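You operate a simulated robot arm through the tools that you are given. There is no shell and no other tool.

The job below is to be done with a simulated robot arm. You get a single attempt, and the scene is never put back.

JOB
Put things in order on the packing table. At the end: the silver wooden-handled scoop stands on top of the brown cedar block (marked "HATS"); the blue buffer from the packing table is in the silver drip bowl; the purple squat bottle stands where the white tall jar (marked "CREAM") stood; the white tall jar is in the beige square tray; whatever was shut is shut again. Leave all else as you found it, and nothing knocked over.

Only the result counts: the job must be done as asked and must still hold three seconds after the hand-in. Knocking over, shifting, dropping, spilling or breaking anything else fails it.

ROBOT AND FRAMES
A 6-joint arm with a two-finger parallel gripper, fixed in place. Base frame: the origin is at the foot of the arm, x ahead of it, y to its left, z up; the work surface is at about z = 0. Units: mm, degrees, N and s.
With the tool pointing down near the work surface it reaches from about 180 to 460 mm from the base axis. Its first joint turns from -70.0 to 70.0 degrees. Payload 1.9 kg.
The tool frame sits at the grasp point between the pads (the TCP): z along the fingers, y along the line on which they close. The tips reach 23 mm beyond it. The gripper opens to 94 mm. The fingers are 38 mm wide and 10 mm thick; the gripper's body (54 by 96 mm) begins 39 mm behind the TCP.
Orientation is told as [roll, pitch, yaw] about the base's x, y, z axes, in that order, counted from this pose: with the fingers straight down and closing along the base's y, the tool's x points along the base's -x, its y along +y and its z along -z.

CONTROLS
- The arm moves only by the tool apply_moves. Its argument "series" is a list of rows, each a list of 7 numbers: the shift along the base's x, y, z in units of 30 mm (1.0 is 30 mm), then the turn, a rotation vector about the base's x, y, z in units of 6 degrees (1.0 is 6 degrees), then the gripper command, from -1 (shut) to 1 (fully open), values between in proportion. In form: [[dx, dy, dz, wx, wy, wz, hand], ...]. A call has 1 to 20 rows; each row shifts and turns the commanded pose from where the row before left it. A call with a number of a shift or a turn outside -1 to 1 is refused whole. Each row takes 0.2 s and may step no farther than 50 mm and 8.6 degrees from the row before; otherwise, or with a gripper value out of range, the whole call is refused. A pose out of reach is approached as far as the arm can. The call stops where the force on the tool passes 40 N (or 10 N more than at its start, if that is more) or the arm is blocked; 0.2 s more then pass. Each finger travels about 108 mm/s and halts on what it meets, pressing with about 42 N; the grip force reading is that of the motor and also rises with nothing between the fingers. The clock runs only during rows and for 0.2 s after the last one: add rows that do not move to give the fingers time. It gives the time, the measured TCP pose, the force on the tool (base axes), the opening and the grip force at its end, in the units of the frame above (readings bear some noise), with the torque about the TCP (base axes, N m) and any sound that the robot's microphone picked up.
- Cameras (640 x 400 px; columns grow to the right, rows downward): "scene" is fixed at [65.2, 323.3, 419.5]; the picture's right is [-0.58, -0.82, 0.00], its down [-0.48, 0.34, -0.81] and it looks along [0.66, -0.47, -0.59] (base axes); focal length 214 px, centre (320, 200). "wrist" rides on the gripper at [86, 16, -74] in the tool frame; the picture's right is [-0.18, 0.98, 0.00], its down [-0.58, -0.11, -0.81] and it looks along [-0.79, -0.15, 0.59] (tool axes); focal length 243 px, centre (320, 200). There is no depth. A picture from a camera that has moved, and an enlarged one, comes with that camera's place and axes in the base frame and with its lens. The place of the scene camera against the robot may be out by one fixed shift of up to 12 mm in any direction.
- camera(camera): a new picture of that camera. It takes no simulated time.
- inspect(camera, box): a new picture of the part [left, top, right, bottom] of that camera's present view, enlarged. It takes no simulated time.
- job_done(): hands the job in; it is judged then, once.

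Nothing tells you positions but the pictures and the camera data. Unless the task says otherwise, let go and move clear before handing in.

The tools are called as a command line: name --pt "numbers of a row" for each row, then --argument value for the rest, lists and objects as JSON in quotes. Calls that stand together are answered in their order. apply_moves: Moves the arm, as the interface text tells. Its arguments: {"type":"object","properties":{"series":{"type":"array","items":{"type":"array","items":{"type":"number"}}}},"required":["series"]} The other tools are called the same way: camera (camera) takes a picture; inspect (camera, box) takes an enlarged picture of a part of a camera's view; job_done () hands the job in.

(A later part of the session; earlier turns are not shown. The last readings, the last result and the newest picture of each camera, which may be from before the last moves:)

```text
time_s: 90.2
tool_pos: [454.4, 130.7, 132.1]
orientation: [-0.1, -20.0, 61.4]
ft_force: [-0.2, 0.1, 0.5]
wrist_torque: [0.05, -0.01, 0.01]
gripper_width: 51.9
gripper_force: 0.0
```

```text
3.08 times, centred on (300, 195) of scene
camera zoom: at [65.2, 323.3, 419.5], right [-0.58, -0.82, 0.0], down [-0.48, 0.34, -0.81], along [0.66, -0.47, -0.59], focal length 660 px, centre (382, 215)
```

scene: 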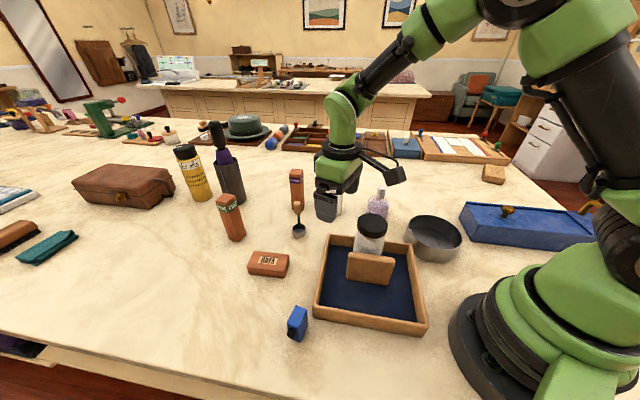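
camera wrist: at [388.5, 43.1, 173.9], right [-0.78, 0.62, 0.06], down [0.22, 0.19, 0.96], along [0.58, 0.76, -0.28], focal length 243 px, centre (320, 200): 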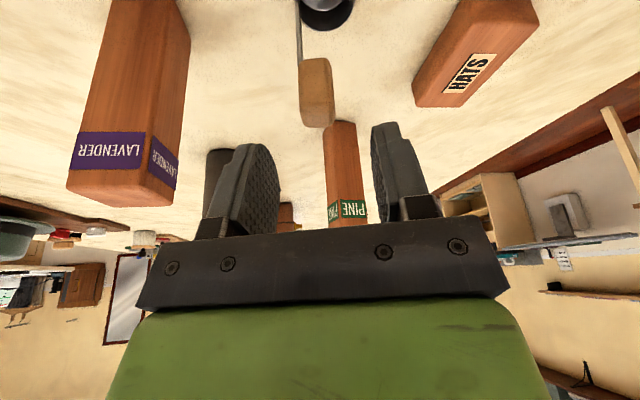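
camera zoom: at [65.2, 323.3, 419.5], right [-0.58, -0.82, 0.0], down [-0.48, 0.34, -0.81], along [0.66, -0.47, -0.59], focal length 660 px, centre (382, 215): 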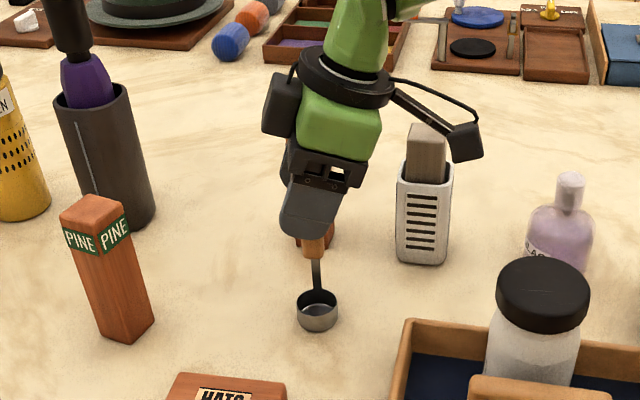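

The handle is centred between the fingers, so I'll go down and check before closing.

apply_moves --pt "0.02 0 -0.57 0 0 0 0.1" --pt "0 0 -0.57 0 0 0 0.0" --pt "0 0 -0.57 0 0 0 -0.1" --pt "0 0 0 0 0 0 -0.2" --pt "0 0 0 0 0 0 -0.2"

camera --camera "wrist"

inspect --camera "wrist" --box '[200, 40, 420, 210]'

inspect --camera "scene" --box '[250, 160, 350, 260]'

```text
time_s: 91.5
tool_pos: [456.4, 129.9, 80.9]
orientation: [-0.1, -20.2, 61.5]
ft_force: [0.3, 0.1, 0.8]
wrist_torque: [0.0, 0.01, 0.0]
gripper_width: 37.6
gripper_force: 0.0
```

```text
taken
camera wrist: at [389.2, 43.3, 122.8], right [-0.78, 0.62, 0.06], down [0.22, 0.19, 0.96], along [0.58, 0.76, -0.28], focal length 243 px, centre (320, 200)
```

wrist: 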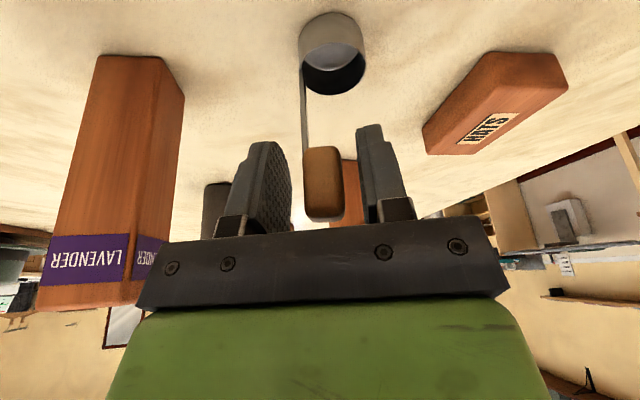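

```text
2.35 times, centred on (310, 125) of wrist
camera zoom: at [389.2, 43.3, 122.8], right [-0.78, 0.62, 0.06], down [0.22, 0.19, 0.96], along [0.58, 0.76, -0.28], focal length 571 px, centre (344, 376)
```

zoom: 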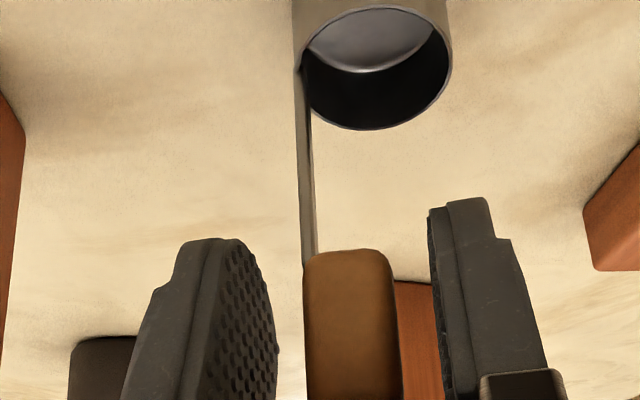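

```text
4.00 times, centred on (300, 210) of scene
camera zoom: at [65.2, 323.3, 419.5], right [-0.58, -0.82, 0.0], down [-0.48, 0.34, -0.81], along [0.66, -0.47, -0.59], focal length 858 px, centre (400, 160)
```

zoom: 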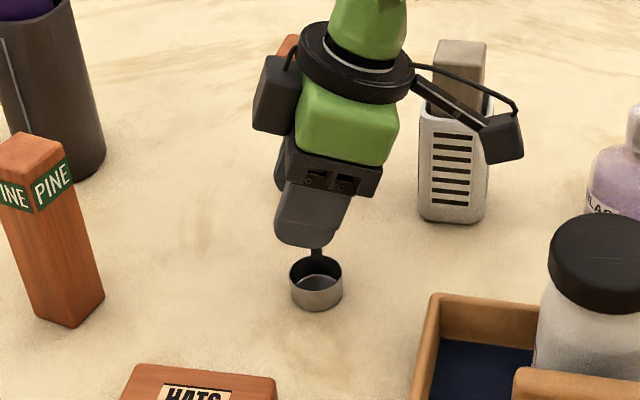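

apply_moves --pt "-0.04 0.02 0 0 0 0 -0.4" --pt "0 0 0 0 0 0 -0.6" --pt "0 0 0 0 0 0 -0.7" --pt "0 0 0 0 0 0 -1" --pt "0 0 0 0 0 0 -1"

inspect --camera "wrist" --box '[200, 0, 420, 210]'

```text
time_s: 92.7
tool_pos: [455.1, 131.1, 80.8]
orientation: [0.0, -20.0, 61.5]
ft_force: [-0.5, -0.3, -1.0]
wrist_torque: [0.01, 0.01, 0.0]
gripper_width: 17.4
gripper_force: 42.0
```

```text
1.90 times, centred on (310, 105) of wrist
camera zoom: at [387.9, 43.6, 122.5], right [-0.78, 0.62, 0.06], down [0.22, 0.19, 0.96], along [0.58, 0.76, -0.28], focal length 462 px, centre (339, 381)
```

zoom: 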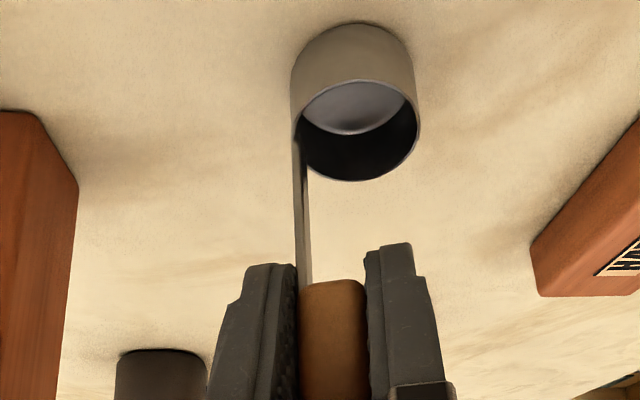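

apply_moves --pt "0 0 0.05 0 0 0 -1" --pt "0 0 0.15 0 0 0 -1" --pt "0 0 0.3 0 0 0 -1" --pt "0 0 0.5 0 0 0 -1" --pt "0 0 0 0 0 0 -1"

inspect --camera "wrist" --box '[200, 0, 420, 210]'

inspect --camera "scene" --box '[240, 150, 360, 280]'

```text
time_s: 93.8
tool_pos: [453.7, 130.3, 110.4]
orientation: [0.1, -20.0, 61.5]
ft_force: [-0.5, 0.2, -0.7]
wrist_torque: [0.01, -0.02, 0.02]
gripper_width: 17.6
gripper_force: 41.9
```

```text
1.90 times, centred on (310, 105) of wrist
camera zoom: at [387.6, 43.5, 152.2], right [-0.78, 0.62, 0.06], down [0.22, 0.19, 0.96], along [0.58, 0.76, -0.28], focal length 462 px, centre (339, 381)
```

zoom: 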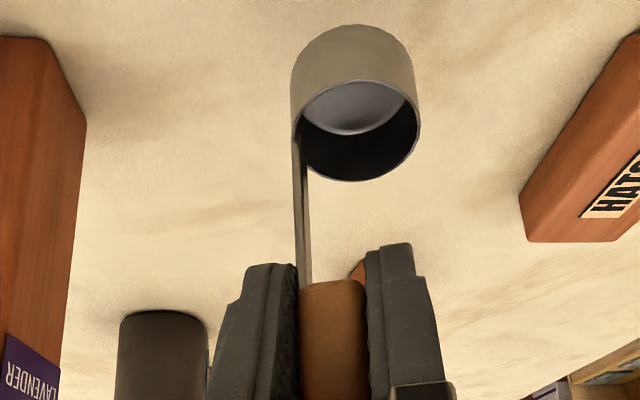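

```text
3.08 times, centred on (300, 215) of scene
camera zoom: at [65.2, 323.3, 419.5], right [-0.58, -0.82, 0.0], down [-0.48, 0.34, -0.81], along [0.66, -0.47, -0.59], focal length 660 px, centre (382, 154)
```

zoom: 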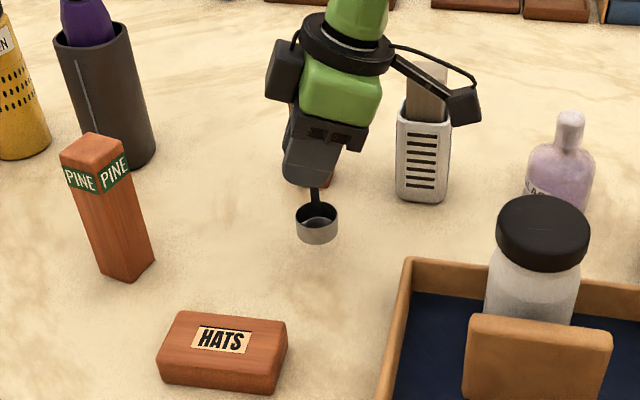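

The scoop lifts cleanly. I'll raise it a bit more and carry it over the HATS block.

apply_moves --pt "0 0 0.3 0 0 0 -1" --pt "0 0 0.4 0 0 0 -1" --pt "-0.12 0.23 0 0 0 0 -1" --pt "-0.242 0.464 0 0 0 0 -1" --pt "-0.242 0.464 0 0 0 0 -1" --pt "-0.242 0.464 0 0 0 0 -1" --pt "-0.242 0.464 0 0 0 0 -1" --pt "-0.242 0.464 0 0 0 0 -1" --pt "-0.242 0.464 0 0 0 0 -1" --pt "-0.242 0.464 0 0 0 0 -1" --pt "-0.12 0.23 0 0 0 0 -1" --pt "0 0 0 0 0 0 -1"

camera --camera "wrist"

inspect --camera "wrist" --box '[200, 0, 440, 200]'

inspect --camera "scene" --box '[210, 190, 330, 320]'

```text
time_s: 96.5
tool_pos: [396.1, 240.3, 131.7]
orientation: [-0.1, -20.0, 61.5]
ft_force: [0.8, 0.8, -1.2]
wrist_torque: [0.02, 0.0, 0.0]
gripper_width: 17.7
gripper_force: 42.1
```

```text
taken
camera wrist: at [328.4, 153.6, 172.8], right [-0.78, 0.62, 0.06], down [0.22, 0.19, 0.96], along [0.58, 0.76, -0.28], focal length 243 px, centre (320, 200)
```

wrist: 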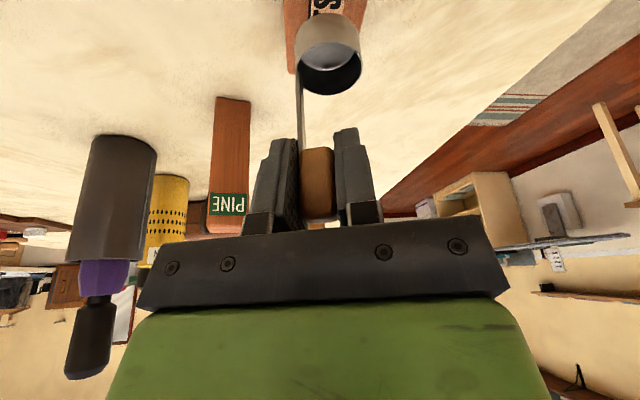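

```text
2.00 times, centred on (320, 100) of wrist
camera zoom: at [328.4, 153.6, 172.8], right [-0.78, 0.62, 0.06], down [0.22, 0.19, 0.96], along [0.58, 0.76, -0.28], focal length 485 px, centre (320, 400)
```

zoom: 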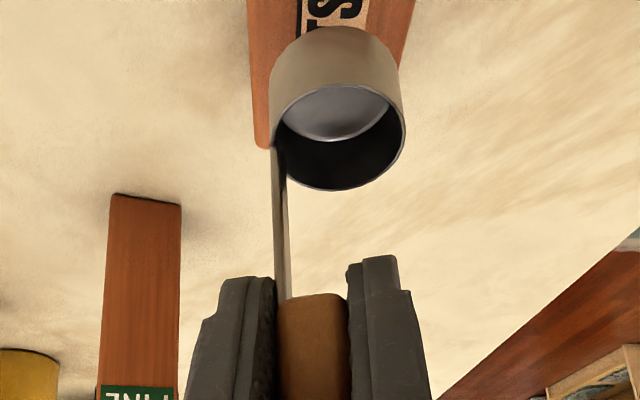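

```text
3.08 times, centred on (270, 255) of scene
camera zoom: at [65.1, 323.3, 419.5], right [-0.58, -0.82, 0.0], down [-0.48, 0.34, -0.81], along [0.66, -0.47, -0.59], focal length 660 px, centre (474, 31)
```

zoom: 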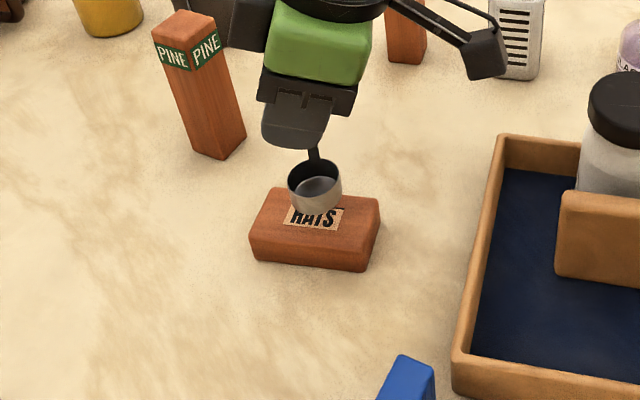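

The cup is centred over the block. I'll lower it and feel for contact.

apply_moves --pt "0 0 -0.25 0 0 0 -1" --pt "0 0 -0.3 0 0 0 -1" --pt "0 0 -0.15 0 0 0 -1" --pt "0 0 0 0 0 0 -1"

inspect --camera "wrist" --box '[200, 0, 440, 200]'

inspect --camera "scene" --box '[230, 210, 310, 290]'

```text
time_s: 97.5
tool_pos: [395.4, 239.8, 108.3]
orientation: [0.0, -20.0, 61.5]
ft_force: [-1.2, -0.2, 0.0]
wrist_torque: [0.0, 0.03, 0.01]
gripper_width: 17.6
gripper_force: 42.3
```

```text
2.00 times, centred on (320, 100) of wrist
camera zoom: at [328.7, 154.2, 151.8], right [-0.78, 0.62, 0.06], down [0.22, 0.19, 0.96], along [0.58, 0.76, -0.28], focal length 485 px, centre (320, 400)
```

zoom: 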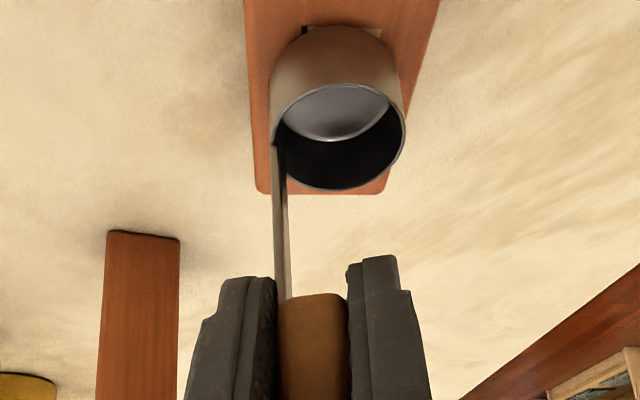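

```text
5.00 times, centred on (270, 250) of scene
camera zoom: at [65.2, 323.3, 419.5], right [-0.58, -0.82, 0.0], down [-0.48, 0.34, -0.81], along [0.66, -0.47, -0.59], focal length 1072 px, centre (570, -50)
```

zoom: 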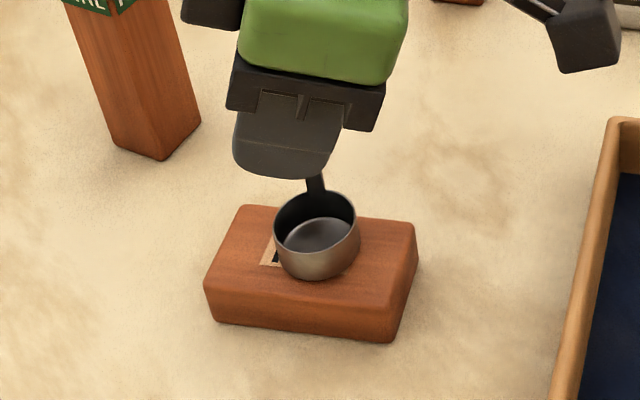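

apply_moves --pt "0 0 -0.06 0 0 0 -1" --pt "0 0 -0.05 0 0 0 -1" --pt "0 0 0 0 0 0 -1"

```text
time_s: 98.2
tool_pos: [396.3, 242.1, 108.8]
orientation: [-0.2, -20.2, 61.4]
ft_force: [-3.2, -4.6, 22.0]
wrist_torque: [-0.45, 0.41, 0.01]
gripper_width: 17.9
gripper_force: 42.2
```

apply_moves --pt "0 0 0.04 0 0 0 -1" --pt "0 0 0 0 0 0 -1"

inspect --camera "scene" --box '[230, 210, 310, 290]'

inspect --camera "wrist" --box '[200, 0, 440, 200]'

```text
time_s: 98.8
tool_pos: [395.2, 241.9, 108.3]
orientation: [0.0, -20.0, 61.6]
ft_force: [4.8, 3.4, 11.6]
wrist_torque: [0.23, -0.27, -0.01]
gripper_width: 17.5
gripper_force: 41.8
```

```text
5.00 times, centred on (270, 250) of scene
camera zoom: at [65.1, 323.3, 419.5], right [-0.58, -0.82, 0.0], down [-0.48, 0.34, -0.81], along [0.66, -0.47, -0.59], focal length 1072 px, centre (570, -50)
```

zoom: 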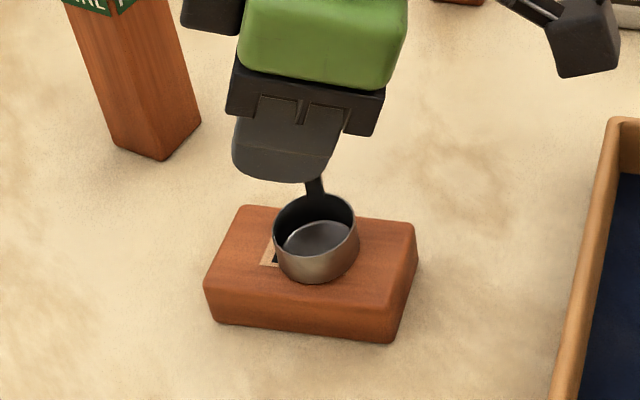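

```text
2.00 times, centred on (320, 100) of wrist
camera zoom: at [328.4, 154.9, 150.1], right [-0.78, 0.62, 0.06], down [0.22, 0.18, 0.96], along [0.58, 0.76, -0.28], focal length 485 px, centre (320, 400)
```

zoom: 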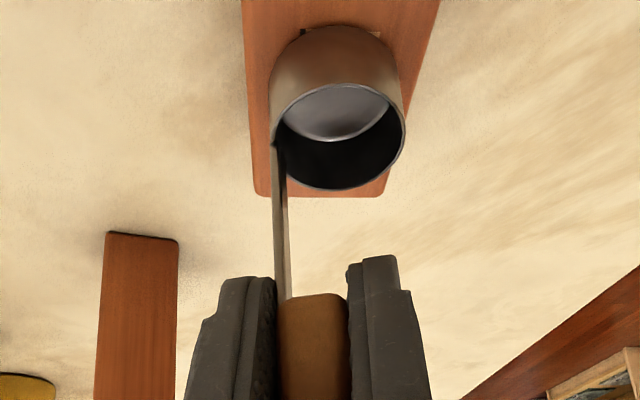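

apply_moves --pt "0 0 0.02 0 0 0 -1" --pt "0 0 0 0 0 0 -1" --pt "0 0 0 0 0 0 -1"

```text
time_s: 99.7
tool_pos: [395.3, 242.5, 107.4]
orientation: [0.0, -20.0, 61.5]
ft_force: [-0.4, 0.6, 8.0]
wrist_torque: [0.08, 0.05, 0.02]
gripper_width: 17.3
gripper_force: 42.1
```

apply_moves --pt "0 0 0.02 0 0 0 -1" --pt "0 0 0 0 0 0 -1"

inspect --camera "scene" --box '[240, 220, 300, 280]'

```text
time_s: 100.2
tool_pos: [394.8, 242.1, 108.5]
orientation: [0.1, -19.9, 61.6]
ft_force: [0.3, -0.1, 0.0]
wrist_torque: [-0.05, -0.02, -0.02]
gripper_width: 17.6
gripper_force: 42.3
```

```text
6.67 times, centred on (270, 250) of scene
camera zoom: at [65.2, 323.3, 419.5], right [-0.58, -0.82, 0.0], down [-0.48, 0.34, -0.81], along [0.66, -0.47, -0.59], focal length 1430 px, centre (653, -133)
```

zoom: 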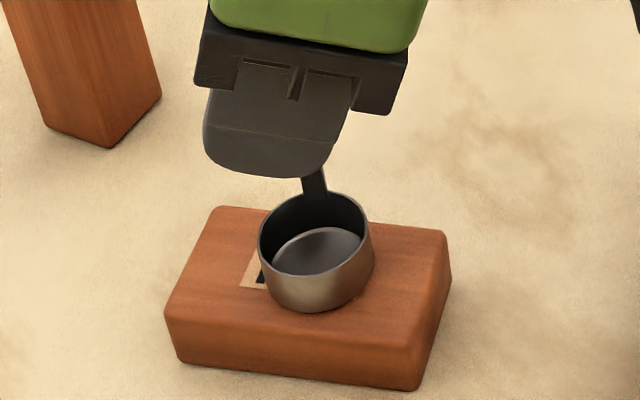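

The tilt in the picture is only perspective; the scoop is level and resting on the block with no load. I'll open the fingers gently.

apply_moves --pt "0 0 0 0 0 0 -0.6" --pt "0 0 0 0 0 0 -0.5" --pt "0 0 0 0 0 0 -0.3" --pt "0 0 0 0 0 0 -0.1" --pt "0 0 0 0 0 0 0.1" --pt "0 0 0 0 0 0 0.1"

inspect --camera "scene" --box '[230, 210, 310, 290]'

inspect --camera "wrist" --box '[200, 0, 440, 200]'

```text
time_s: 101.7
tool_pos: [394.2, 240.5, 109.5]
orientation: [-0.2, -19.9, 61.5]
ft_force: [0.3, 0.3, -0.6]
wrist_torque: [-0.04, -0.04, -0.01]
gripper_width: 51.7
gripper_force: 0.0
```

```text
5.00 times, centred on (270, 250) of scene
camera zoom: at [65.2, 323.3, 419.5], right [-0.58, -0.82, 0.0], down [-0.48, 0.34, -0.81], along [0.66, -0.47, -0.59], focal length 1072 px, centre (570, -50)
```

zoom: 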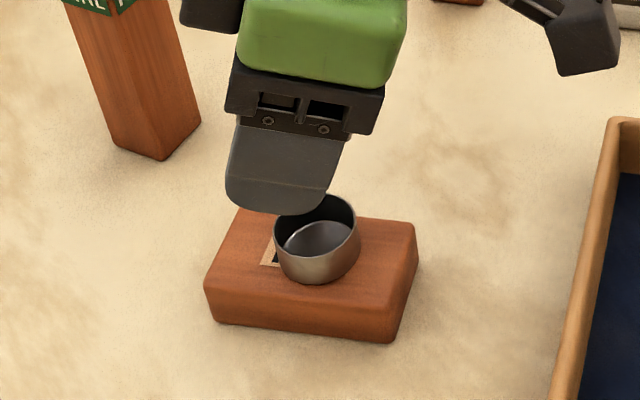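

```text
2.00 times, centred on (320, 100) of wrist
camera zoom: at [328.3, 155.0, 151.1], right [-0.78, 0.62, 0.06], down [0.22, 0.19, 0.96], along [0.58, 0.76, -0.28], focal length 485 px, centre (320, 400)
```

zoom: 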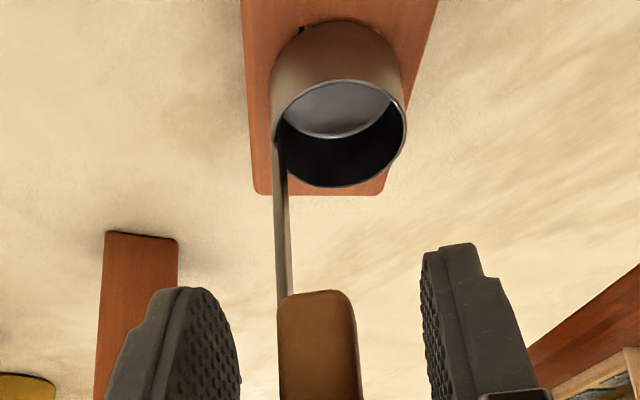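

The scoop stands by itself. I'll rise straight up clear of the handle.

apply_moves --pt "0 0 0.2 0 0 0 0.2" --pt "0 0 0.5 0 0 0 0.2" --pt "0 0 0.8 0 0 0 0.2" --pt "0 0 0.9 0 0 0 0.3" --pt "0 0 0.6 0 0 0 0.5" --pt "0 0 0 0 0 0 0.5"

camera --camera "scene"

inspect --camera "scene" --box '[230, 200, 310, 290]'

camera --camera "wrist"

```text
time_s: 103.0
tool_pos: [396.6, 241.7, 200.1]
orientation: [-0.2, -20.0, 61.5]
ft_force: [0.5, 0.6, -0.3]
wrist_torque: [-0.02, -0.03, 0.01]
gripper_width: 70.4
gripper_force: 0.0
```

```text
taken
```

scene: 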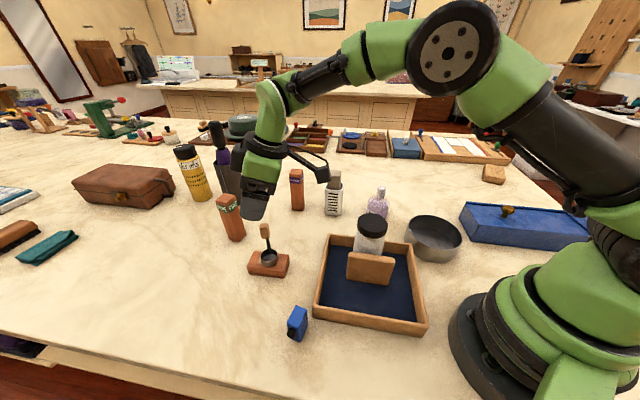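

```text
4.44 times, centred on (270, 245) of scene
camera zoom: at [65.1, 323.3, 419.5], right [-0.58, -0.82, 0.0], down [-0.48, 0.34, -0.81], along [0.66, -0.47, -0.59], focal length 953 px, centre (542, 0)
```

zoom: 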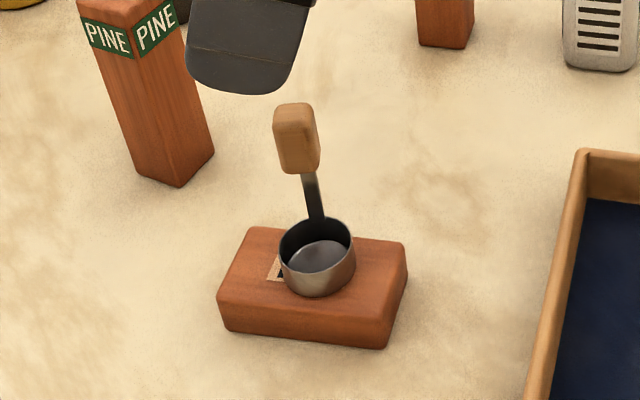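

```text
taken
camera wrist: at [329.1, 154.5, 242.3], right [-0.78, 0.62, 0.06], down [0.22, 0.19, 0.96], along [0.58, 0.76, -0.28], focal length 243 px, centre (320, 200)
```

wrist: 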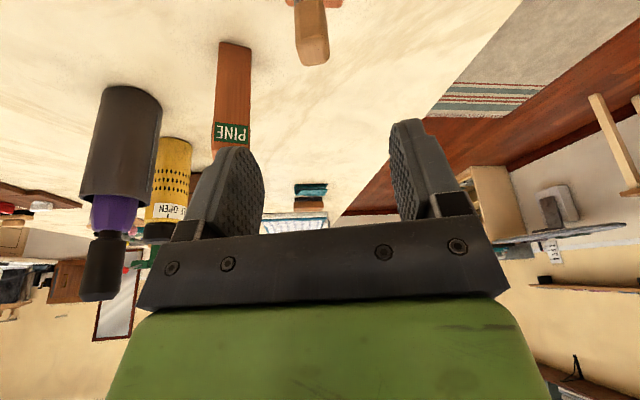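

The scoop stands on the HATS block. Next I'll straighten the hand and turn it to line up with the thin sides of the blue buffer.

apply_moves --pt "-0.8 0 0 -0.732 0.397 0 0.5" --pt "-0.8 0 0 -0.732 0.397 0 0.5" --pt "-0.8 0 0 -0.732 0.397 0 0.5" --pt "-0.8 0 0 -0.732 0.397 0 0.5" --pt "-0.11 0.033 -0.05 0 0 -0.97 0.5" --pt "-0.11 0.033 -0.05 0 0 -0.97 0.5" --pt "-0.11 0.033 -0.05 0 0 -0.97 0.5" --pt "-0.11 0.033 -0.05 0 0 -0.97 0.5" --pt "-0.11 0.033 -0.05 0 0 -0.97 0.5" --pt "-0.11 0.033 -0.05 0 0 -0.97 0.5" --pt "-0.11 0.033 -0.05 0 0 -0.97 0.5" --pt "-0.11 0.033 -0.05 0 0 -0.97 0.5" --pt "-0.11 0.033 -0.05 0 0 -0.97 0.5" --pt "-0.11 0.033 -0.05 0 0 -0.97 0.5" --pt "0 0 0 0 0 0 0.5"

camera --camera "wrist"

apply_moves --pt "-0.11 0.033 -0.05 0 0 -0.97 0.5" --pt "-0.11 0.033 -0.05 0 0 -0.97 0.5" --pt "-0.11 0.033 -0.05 0 0 -0.97 0.5" --pt "-0.11 0.033 -0.05 0 0 -0.97 0.5" --pt "-0.11 0.033 -0.05 0 0 -0.97 0.5" --pt "-0.11 0.033 -0.05 0 0 -0.97 0.5" --pt "-0.11 0.033 -0.05 0 0 -0.97 0.5" --pt "-0.11 0.033 -0.05 0 0 -0.97 0.5" --pt "-0.11 0.033 -0.05 0 0 -0.97 0.5" --pt "-0.11 0.033 -0.05 0 0 -0.97 0.5" --pt "0 0 0 0 0 0 0.5"

camera --camera "wrist"

camera --camera "scene"

```text
time_s: 106.2
tool_pos: [266.2, 251.2, 184.1]
orientation: [0.0, -0.1, 3.3]
ft_force: [-0.9, 0.9, 0.1]
wrist_torque: [0.04, -0.01, -0.02]
gripper_width: 70.7
gripper_force: 0.0
```

```text
taken
camera wrist: at [177.9, 262.3, 260.5], right [0.13, 0.99, 0.0], down [0.59, -0.08, 0.81], along [0.8, -0.1, -0.59], focal length 243 px, centre (320, 200)
```

wrist: 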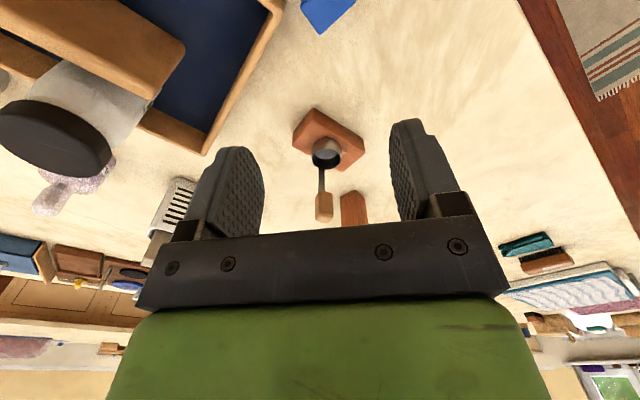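

```text
time_s: 108.7
tool_pos: [233.3, 261.1, 170.5]
orientation: [-0.1, -0.1, -55.1]
ft_force: [0.7, -0.3, -0.2]
wrist_torque: [0.02, -0.01, -0.02]
gripper_width: 70.4
gripper_force: 0.0
```

```text
taken
camera wrist: at [195.7, 340.7, 245.5], right [0.91, 0.41, 0.0], down [0.24, -0.54, 0.81], along [0.33, -0.74, -0.59], focal length 243 px, centre (320, 200)
```

wrist: 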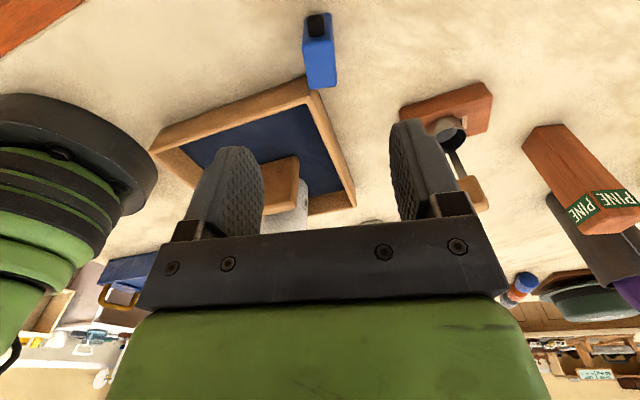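

```text
taken
```

scene: 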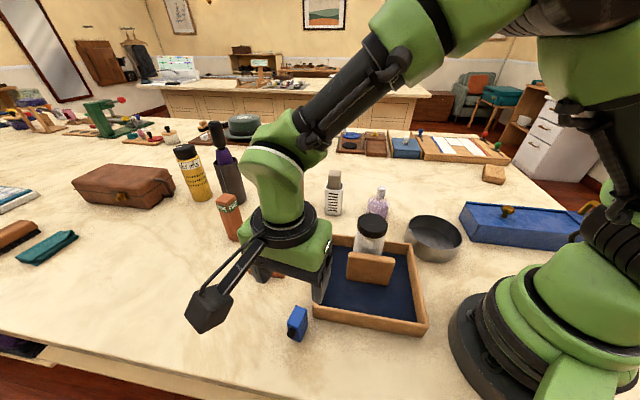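

inspect --camera "wrist" --box '[270, 0, 370, 100]'

inspect --camera "scene" --box '[275, 295, 325, 350]'

```text
4.00 times, centred on (320, 50) of wrist
camera zoom: at [195.7, 340.7, 245.5], right [0.91, 0.41, 0.0], down [0.24, -0.54, 0.81], along [0.33, -0.74, -0.59], focal length 970 px, centre (320, 800)
```

zoom: 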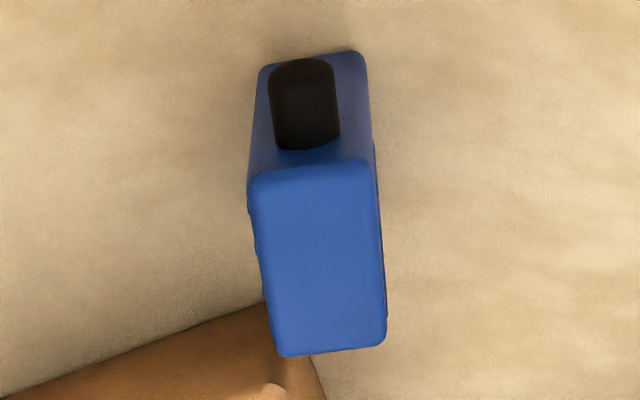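

```text
7.27 times, centred on (300, 322) of scene
camera zoom: at [65.1, 323.3, 419.5], right [-0.58, -0.82, 0.0], down [-0.48, 0.34, -0.81], along [0.66, -0.47, -0.59], focal length 1560 px, centre (466, -691)
```

zoom: 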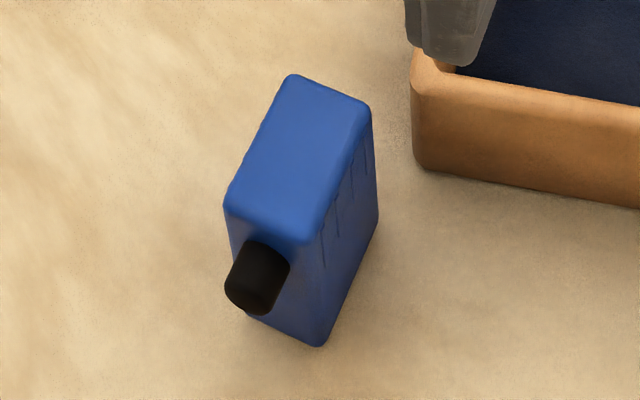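

The buffer is about 22×32×54 mm, centred near (233,260), with its thin axis at about 32°. I'll align over it and descend partway.

apply_moves --pt "0.06 -0.03 -0.5 0 0 -0.5 0.2" --pt "0 0 -0.7 0 0 0 0.0" --pt "0 0 -0.7 0 0 0 0.0" --pt "0 0 -0.4 0 0 0 0.0" --pt "0 0 0 0 0 0 0.0"

camera --camera "wrist"

inspect --camera "wrist" --box '[240, 40, 420, 210]'

inspect --camera "scene" --box '[250, 260, 350, 360]'

```text
time_s: 109.8
tool_pos: [235.3, 260.7, 100.3]
orientation: [0.0, 0.0, -57.9]
ft_force: [0.1, -0.6, -0.3]
wrist_torque: [-0.02, 0.02, -0.02]
gripper_width: 47.2
gripper_force: 0.1
```

```text
taken
camera wrist: at [202.4, 341.5, 176.5], right [0.93, 0.37, 0.0], down [0.22, -0.55, 0.81], along [0.3, -0.75, -0.59], focal length 243 px, centre (320, 200)
```

wrist: 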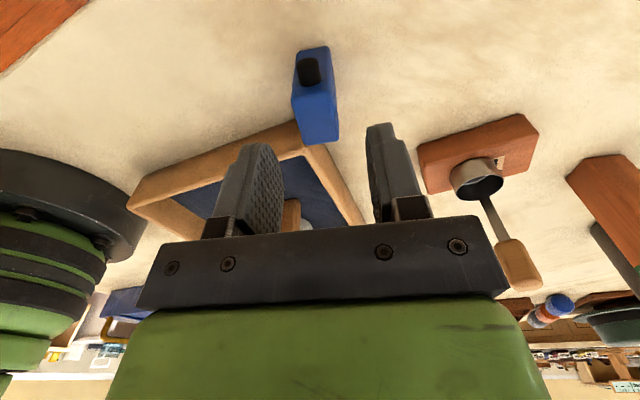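

```text
2.35 times, centred on (330, 125) of wrist
camera zoom: at [202.4, 341.5, 176.5], right [0.93, 0.37, 0.0], down [0.22, -0.55, 0.81], along [0.3, -0.75, -0.59], focal length 571 px, centre (296, 376)
```

zoom: 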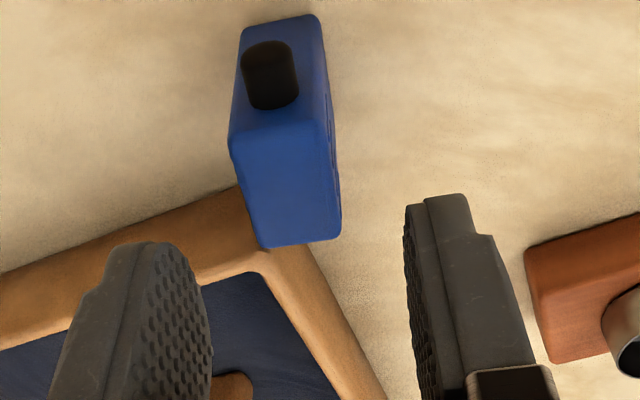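

```text
4.00 times, centred on (300, 310) of scene
camera zoom: at [65.2, 323.3, 419.5], right [-0.58, -0.82, 0.0], down [-0.48, 0.34, -0.81], along [0.66, -0.47, -0.59], focal length 858 px, centre (400, -240)
```

zoom: 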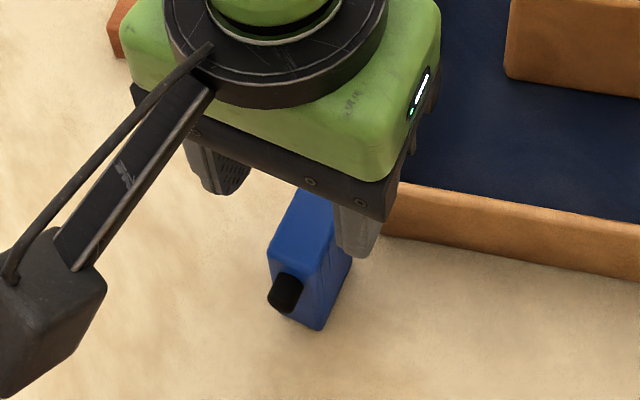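

apply_moves --pt "0 -0.03 -0.6 0 0 0 0.0" --pt "0 0 -0.6 0 0 0 0.0" --pt "0 0 -0.6 0 0 0 0.0" --pt "0 0 -0.39 0 0 0 0.0" --pt "0 0 0 0 0 0 0.0"

inspect --camera "wrist" --box '[200, 40, 420, 210]'

inspect --camera "scene" --box '[250, 270, 350, 370]'

```text
time_s: 111.0
tool_pos: [236.8, 257.8, 33.7]
orientation: [-0.1, 0.0, -57.9]
ft_force: [0.0, -0.5, -0.4]
wrist_torque: [0.0, 0.0, -0.01]
gripper_width: 47.2
gripper_force: 0.0
```

```text
2.35 times, centred on (310, 125) of wrist
camera zoom: at [202.7, 339.5, 109.5], right [0.93, 0.37, 0.0], down [0.22, -0.55, 0.81], along [0.3, -0.75, -0.59], focal length 571 px, centre (344, 376)
```

zoom: 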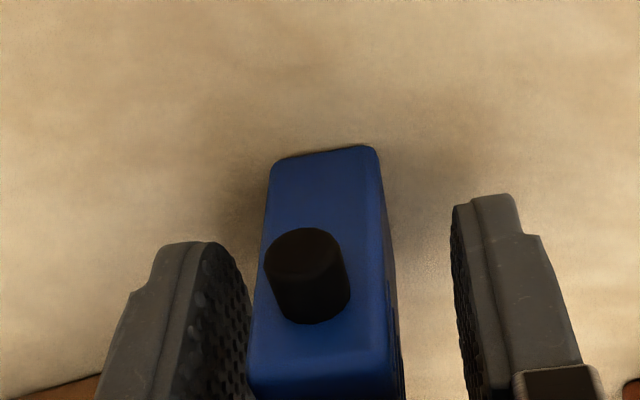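

```text
4.00 times, centred on (300, 320) of scene
camera zoom: at [65.2, 323.3, 419.5], right [-0.58, -0.82, 0.0], down [-0.48, 0.34, -0.81], along [0.66, -0.47, -0.59], focal length 858 px, centre (400, -280)
```

zoom: 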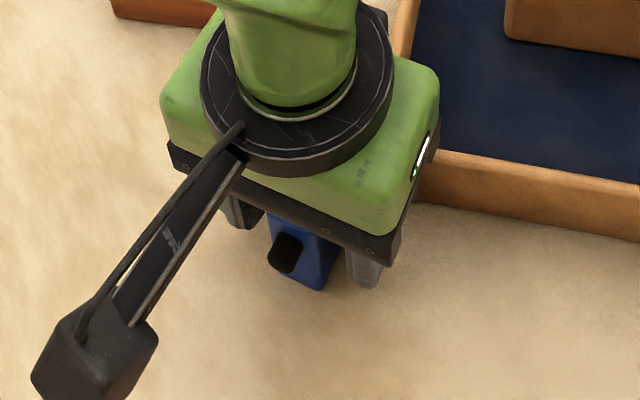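

apply_moves --pt "0 0 0 0 0 0 -0.3" --pt "0 0 0 0 0 0 -0.45" --pt "0 0 0 0 0 0 -0.55" --pt "0 0 0 0 0 0 -1" --pt "0 0 0 0 0 0 -1"

apply_moves --pt "0 0 0.1 0 0 0 -1" --pt "0 0 0.3 0 0 0 -1" --pt "0 0 0.3 0 0 0 -1" --pt "0 0 0 0 0 0 -1"

inspect --camera "wrist" --box '[200, 40, 420, 210]'

inspect --camera "scene" --box '[250, 250, 350, 350]'

```text
time_s: 112.2
tool_pos: [236.5, 258.2, 33.7]
orientation: [-0.1, -0.2, -57.9]
ft_force: [-0.2, -0.1, 0.8]
wrist_torque: [-0.01, -0.01, -0.02]
gripper_width: 22.2
gripper_force: 41.9
```

```text
time_s: 113.2
tool_pos: [234.8, 258.7, 57.0]
orientation: [0.0, 0.0, -57.9]
ft_force: [-0.5, -0.1, -0.4]
wrist_torque: [-0.02, 0.01, 0.0]
gripper_width: 22.1
gripper_force: 42.0
```

```text
2.35 times, centred on (310, 125) of wrist
camera zoom: at [202.1, 340.3, 131.4], right [0.93, 0.37, 0.0], down [0.22, -0.55, 0.81], along [0.3, -0.75, -0.59], focal length 571 px, centre (344, 376)
```

zoom: 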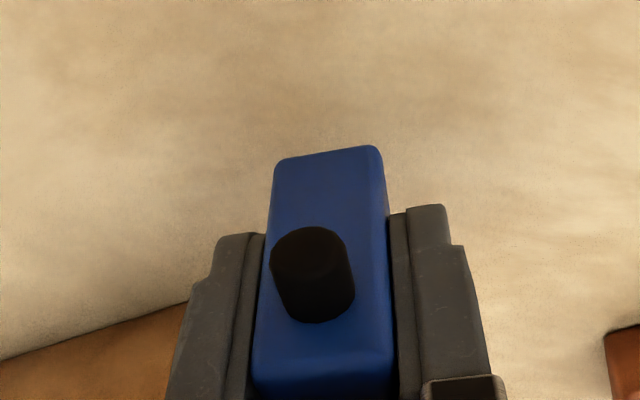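

```text
4.00 times, centred on (300, 300) of scene
camera zoom: at [65.2, 323.3, 419.5], right [-0.58, -0.82, 0.0], down [-0.48, 0.34, -0.81], along [0.66, -0.47, -0.59], focal length 858 px, centre (400, -200)
```

zoom: 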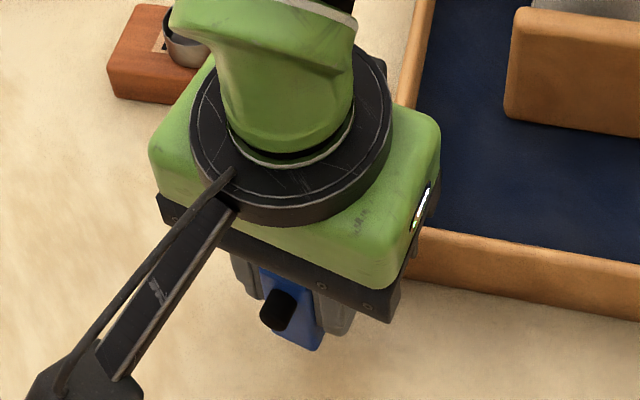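

The buffer is held firmly. I'll raise it well above everything and carry it over to the bowl.

apply_moves --pt "0 0 0.5 0 0 0 -1" --pt "0 0 0.8 0 0 0 -1" --pt "0 0 0.8 0 0 0 -1" --pt "0 0 0.8 0 0 0 -1" --pt "0 0 0.8 0 0 0 -1" --pt "0 0 0.8 0 0 0 -1" --pt "0 0 0.8 0 0 0 -1" --pt "0 0 0.4 0 0 0 -1" --pt "0 0 0 0 0 0 -1"

apply_moves --pt "0 -0.3 0 0 0 0 -1" --pt "0 -0.6 0 0 0 0 -1" --pt "0 -0.68 0 0 0 0 -1" --pt "0 -0.68 0 0 0 0 -1" --pt "0 -0.68 0 0 0 0 -1" --pt "0 -0.68 0 0 0 0 -1" --pt "0 -0.68 0 0 0 0 -1" --pt "0 -0.68 0 0 0 0 -1" --pt "0 -0.68 0 0 0 0 -1" --pt "0 -0.68 0 0 0 0 -1" --pt "0 -0.68 0 0 0 0 -1" --pt "0 -0.68 0 0 0 0 -1" --pt "0 -0.68 0 0 0 0 -1" --pt "0 -0.68 0 0 0 0 -1" --pt "0 -0.68 0 0 0 0 -1" --pt "0 -0.68 0 0 0 0 -1" --pt "0 -0.4 0 0 0 0 -1" --pt "0 0 0 0 0 0 -1"

camera --camera "wrist"

camera --camera "scene"

```text
time_s: 115.2
tool_pos: [234.8, 259.2, 227.0]
orientation: [-0.2, 0.0, -57.9]
ft_force: [-0.1, 0.1, 0.4]
wrist_torque: [0.0, -0.03, 0.02]
gripper_width: 22.1
gripper_force: 42.1
```

```text
time_s: 119.0
tool_pos: [235.8, -66.0, 227.1]
orientation: [-0.1, -0.1, -58.0]
ft_force: [-0.5, -0.2, -1.1]
wrist_torque: [0.02, -0.02, -0.01]
gripper_width: 21.9
gripper_force: 41.8
```

```text
taken
camera wrist: at [202.6, 15.5, 302.1], right [0.93, 0.37, 0.0], down [0.22, -0.55, 0.81], along [0.3, -0.75, -0.59], focal length 243 px, centre (320, 200)
```

wrist: 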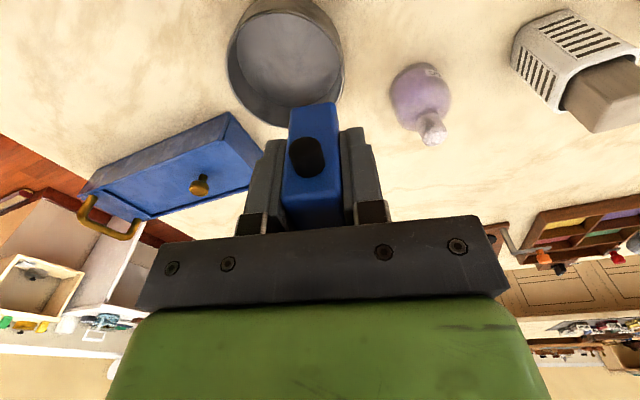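

```text
taken
```

scene: 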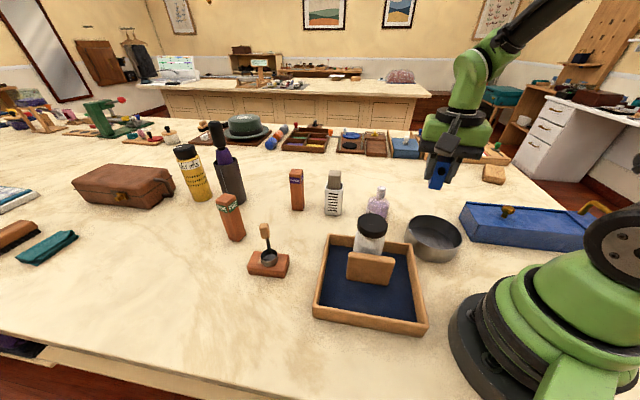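

inspect --camera "wrist" --box '[200, 0, 380, 140]'

```text
2.86 times, centred on (290, 70) of wrist
camera zoom: at [202.6, 15.5, 302.1], right [0.93, 0.37, 0.0], down [0.22, -0.55, 0.81], along [0.3, -0.75, -0.59], focal length 693 px, centre (406, 571)
```

zoom: 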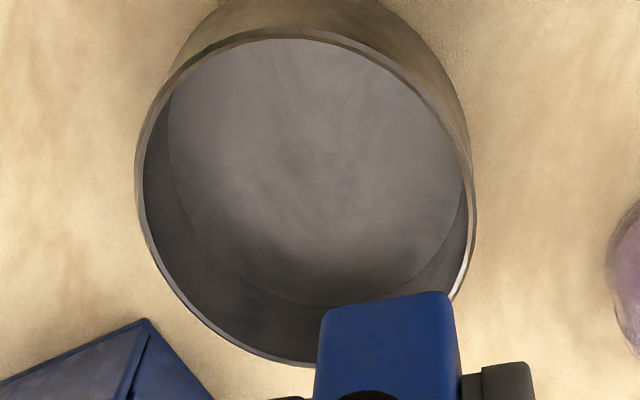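

The bowl is centred near (217,-118). I'll position over it and come down to just above the rim for a check.

apply_moves --pt "-0.14 -0.43 0 0 0 0 -1" --pt "-0.14 -0.43 0 0 0 0 -1" --pt "-0.14 -0.43 -0.3 0 0 0 -1" --pt "-0.137 -0.43 -0.6 0 0 0 -1" --pt "0 0 -0.7 0 0 0 -1" --pt "0 0 -0.7 0 0 0 -1" --pt "0 0 -0.7 0 0 0 -1" --pt "0 0 -0.7 0 0 0 -1" --pt "0 0 -0.7 0 0 0 -1" --pt "0 0 0 0 0 0 -1"

camera --camera "wrist"

inspect --camera "scene" --box '[370, 160, 500, 290]'

```text
time_s: 121.2
tool_pos: [219.7, -117.3, 95.6]
orientation: [0.0, -0.1, -57.9]
ft_force: [-0.1, -0.8, -1.0]
wrist_torque: [-0.01, 0.01, 0.01]
gripper_width: 22.2
gripper_force: 42.0
```

```text
taken
camera wrist: at [184.6, -36.0, 170.5], right [0.93, 0.37, 0.0], down [0.22, -0.55, 0.81], along [0.3, -0.75, -0.59], focal length 243 px, centre (320, 200)
```

wrist: 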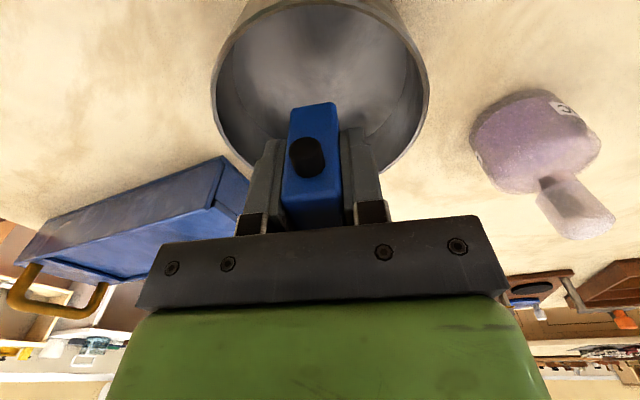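

```text
3.08 times, centred on (435, 225) of scene
camera zoom: at [65.2, 323.3, 419.5], right [-0.58, -0.82, 0.0], down [-0.48, 0.34, -0.81], along [0.66, -0.47, -0.59], focal length 660 px, centre (-34, 123)
```

zoom: 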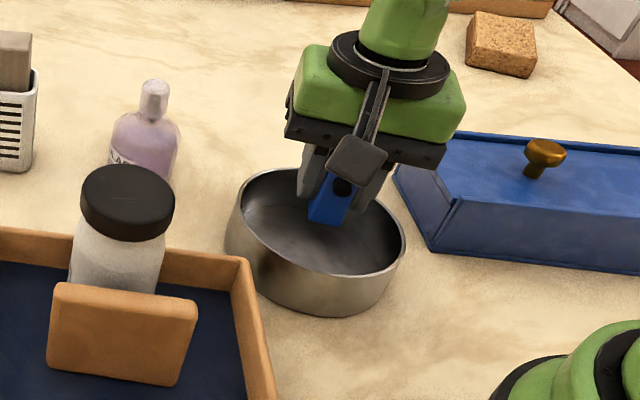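

apply_moves --pt "0 0 -0.4 0 0 0 -1" --pt "0 0 -0.5 0 0 0 -1" --pt "0 0 -0.5 0 0 0 -1" --pt "0 0 -0.2 0 0 0 -1" --pt "0 0 0 0 0 0 -1"

camera --camera "wrist"

inspect --camera "scene" --box '[370, 160, 500, 290]'

```text
time_s: 122.5
tool_pos: [218.8, -117.2, 46.5]
orientation: [0.0, -0.1, -58.0]
ft_force: [-0.7, 0.5, 0.2]
wrist_torque: [0.03, -0.02, -0.02]
gripper_width: 22.2
gripper_force: 42.2
```

```text
taken
camera wrist: at [184.9, -36.3, 122.9], right [0.93, 0.37, 0.0], down [0.22, -0.55, 0.81], along [0.3, -0.75, -0.59], focal length 243 px, centre (320, 200)
```

wrist: 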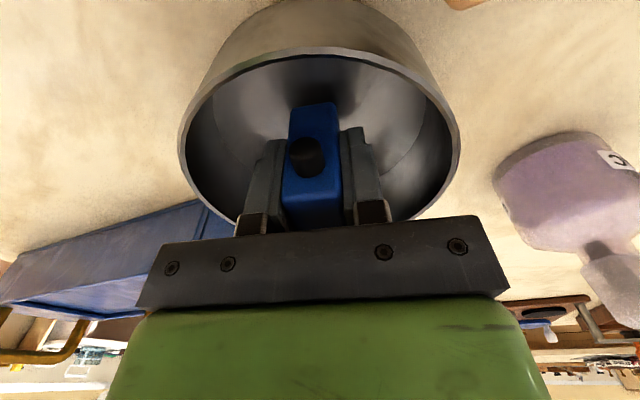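

```text
3.08 times, centred on (435, 225) of scene
camera zoom: at [65.2, 323.3, 419.5], right [-0.58, -0.82, 0.0], down [-0.48, 0.34, -0.81], along [0.66, -0.47, -0.59], focal length 660 px, centre (-34, 123)
```

zoom: 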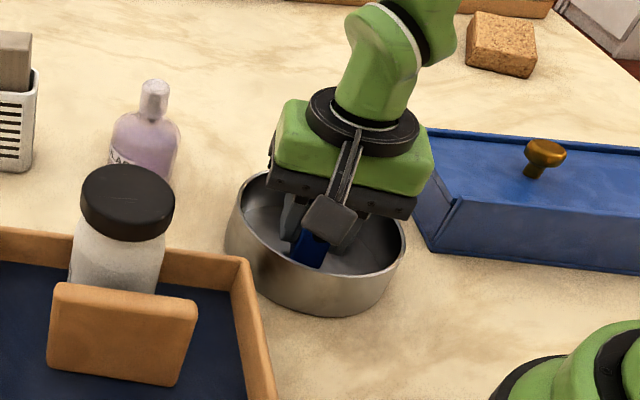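

apply_moves --pt "0 0 -0.2 0 0 0 -1" --pt "0 0 -0.07 0 0 0 -1" --pt "0 0 0 0 0 0 -1"

```text
time_s: 123.2
tool_pos: [218.8, -117.7, 39.2]
orientation: [0.0, -0.1, -57.9]
ft_force: [0.0, -0.2, -0.8]
wrist_torque: [-0.01, 0.01, 0.0]
gripper_width: 22.2
gripper_force: 42.6
```

apply_moves --pt "0 0 -0.04 0 0 0 -1" --pt "0 0 0 0 0 0 -1"

```text
time_s: 123.8
tool_pos: [219.1, -118.6, 38.1]
orientation: [0.1, -0.1, -57.9]
ft_force: [-3.9, -0.2, 36.4]
wrist_torque: [0.1, 0.15, -0.03]
gripper_width: 22.1
gripper_force: 42.2
```

Contact with the bowl floor. I'll ease off the pressure and then release.

apply_moves --pt "0 0 0.03 0 0 0 -1" --pt "0 0 0 0 0 0 -1"

apply_moves --pt "0 0 0 0 0 0 -0.5" --pt "0 0 0 0 0 0 -0.35" --pt "0 0 0 0 0 0 -0.2" --pt "0 0 0 0 0 0 -0.05" --pt "0 0 0 0 0 0 0.0" --pt "0 0 0 0 0 0 0.0"

camera --camera "wrist"

inspect --camera "scene" --box '[370, 160, 500, 290]'

```text
time_s: 124.5
tool_pos: [218.8, -117.8, 37.3]
orientation: [0.0, -0.2, -57.9]
ft_force: [3.2, -3.0, 16.7]
wrist_torque: [-0.07, -0.08, 0.01]
gripper_width: 22.2
gripper_force: 42.0
```

```text
time_s: 125.8
tool_pos: [219.2, -117.9, 38.8]
orientation: [0.1, 0.0, -57.9]
ft_force: [0.5, 0.4, -0.2]
wrist_torque: [-0.01, -0.02, -0.01]
gripper_width: 46.9
gripper_force: 0.0
```

```text
taken
camera wrist: at [185.0, -36.3, 114.4], right [0.93, 0.37, 0.0], down [0.22, -0.55, 0.81], along [0.3, -0.75, -0.59], focal length 243 px, centre (320, 200)
```

wrist: 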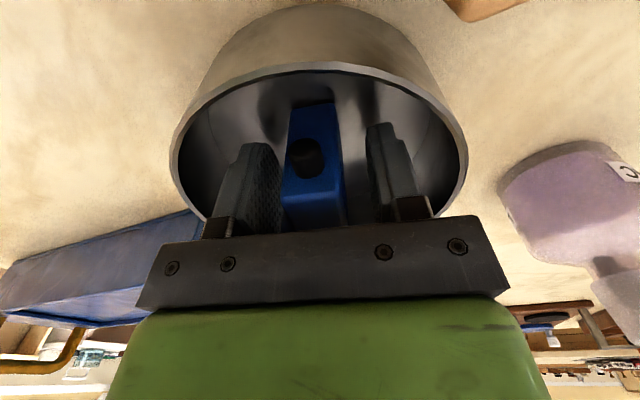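

```text
3.08 times, centred on (435, 225) of scene
camera zoom: at [65.2, 323.3, 419.5], right [-0.58, -0.82, 0.0], down [-0.48, 0.34, -0.81], along [0.66, -0.47, -0.59], focal length 660 px, centre (-34, 123)
```

zoom: 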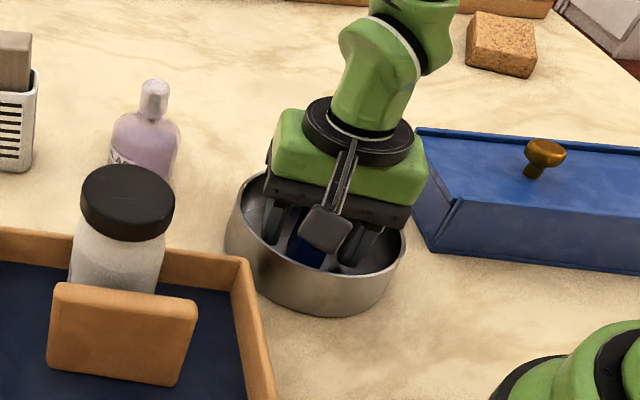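

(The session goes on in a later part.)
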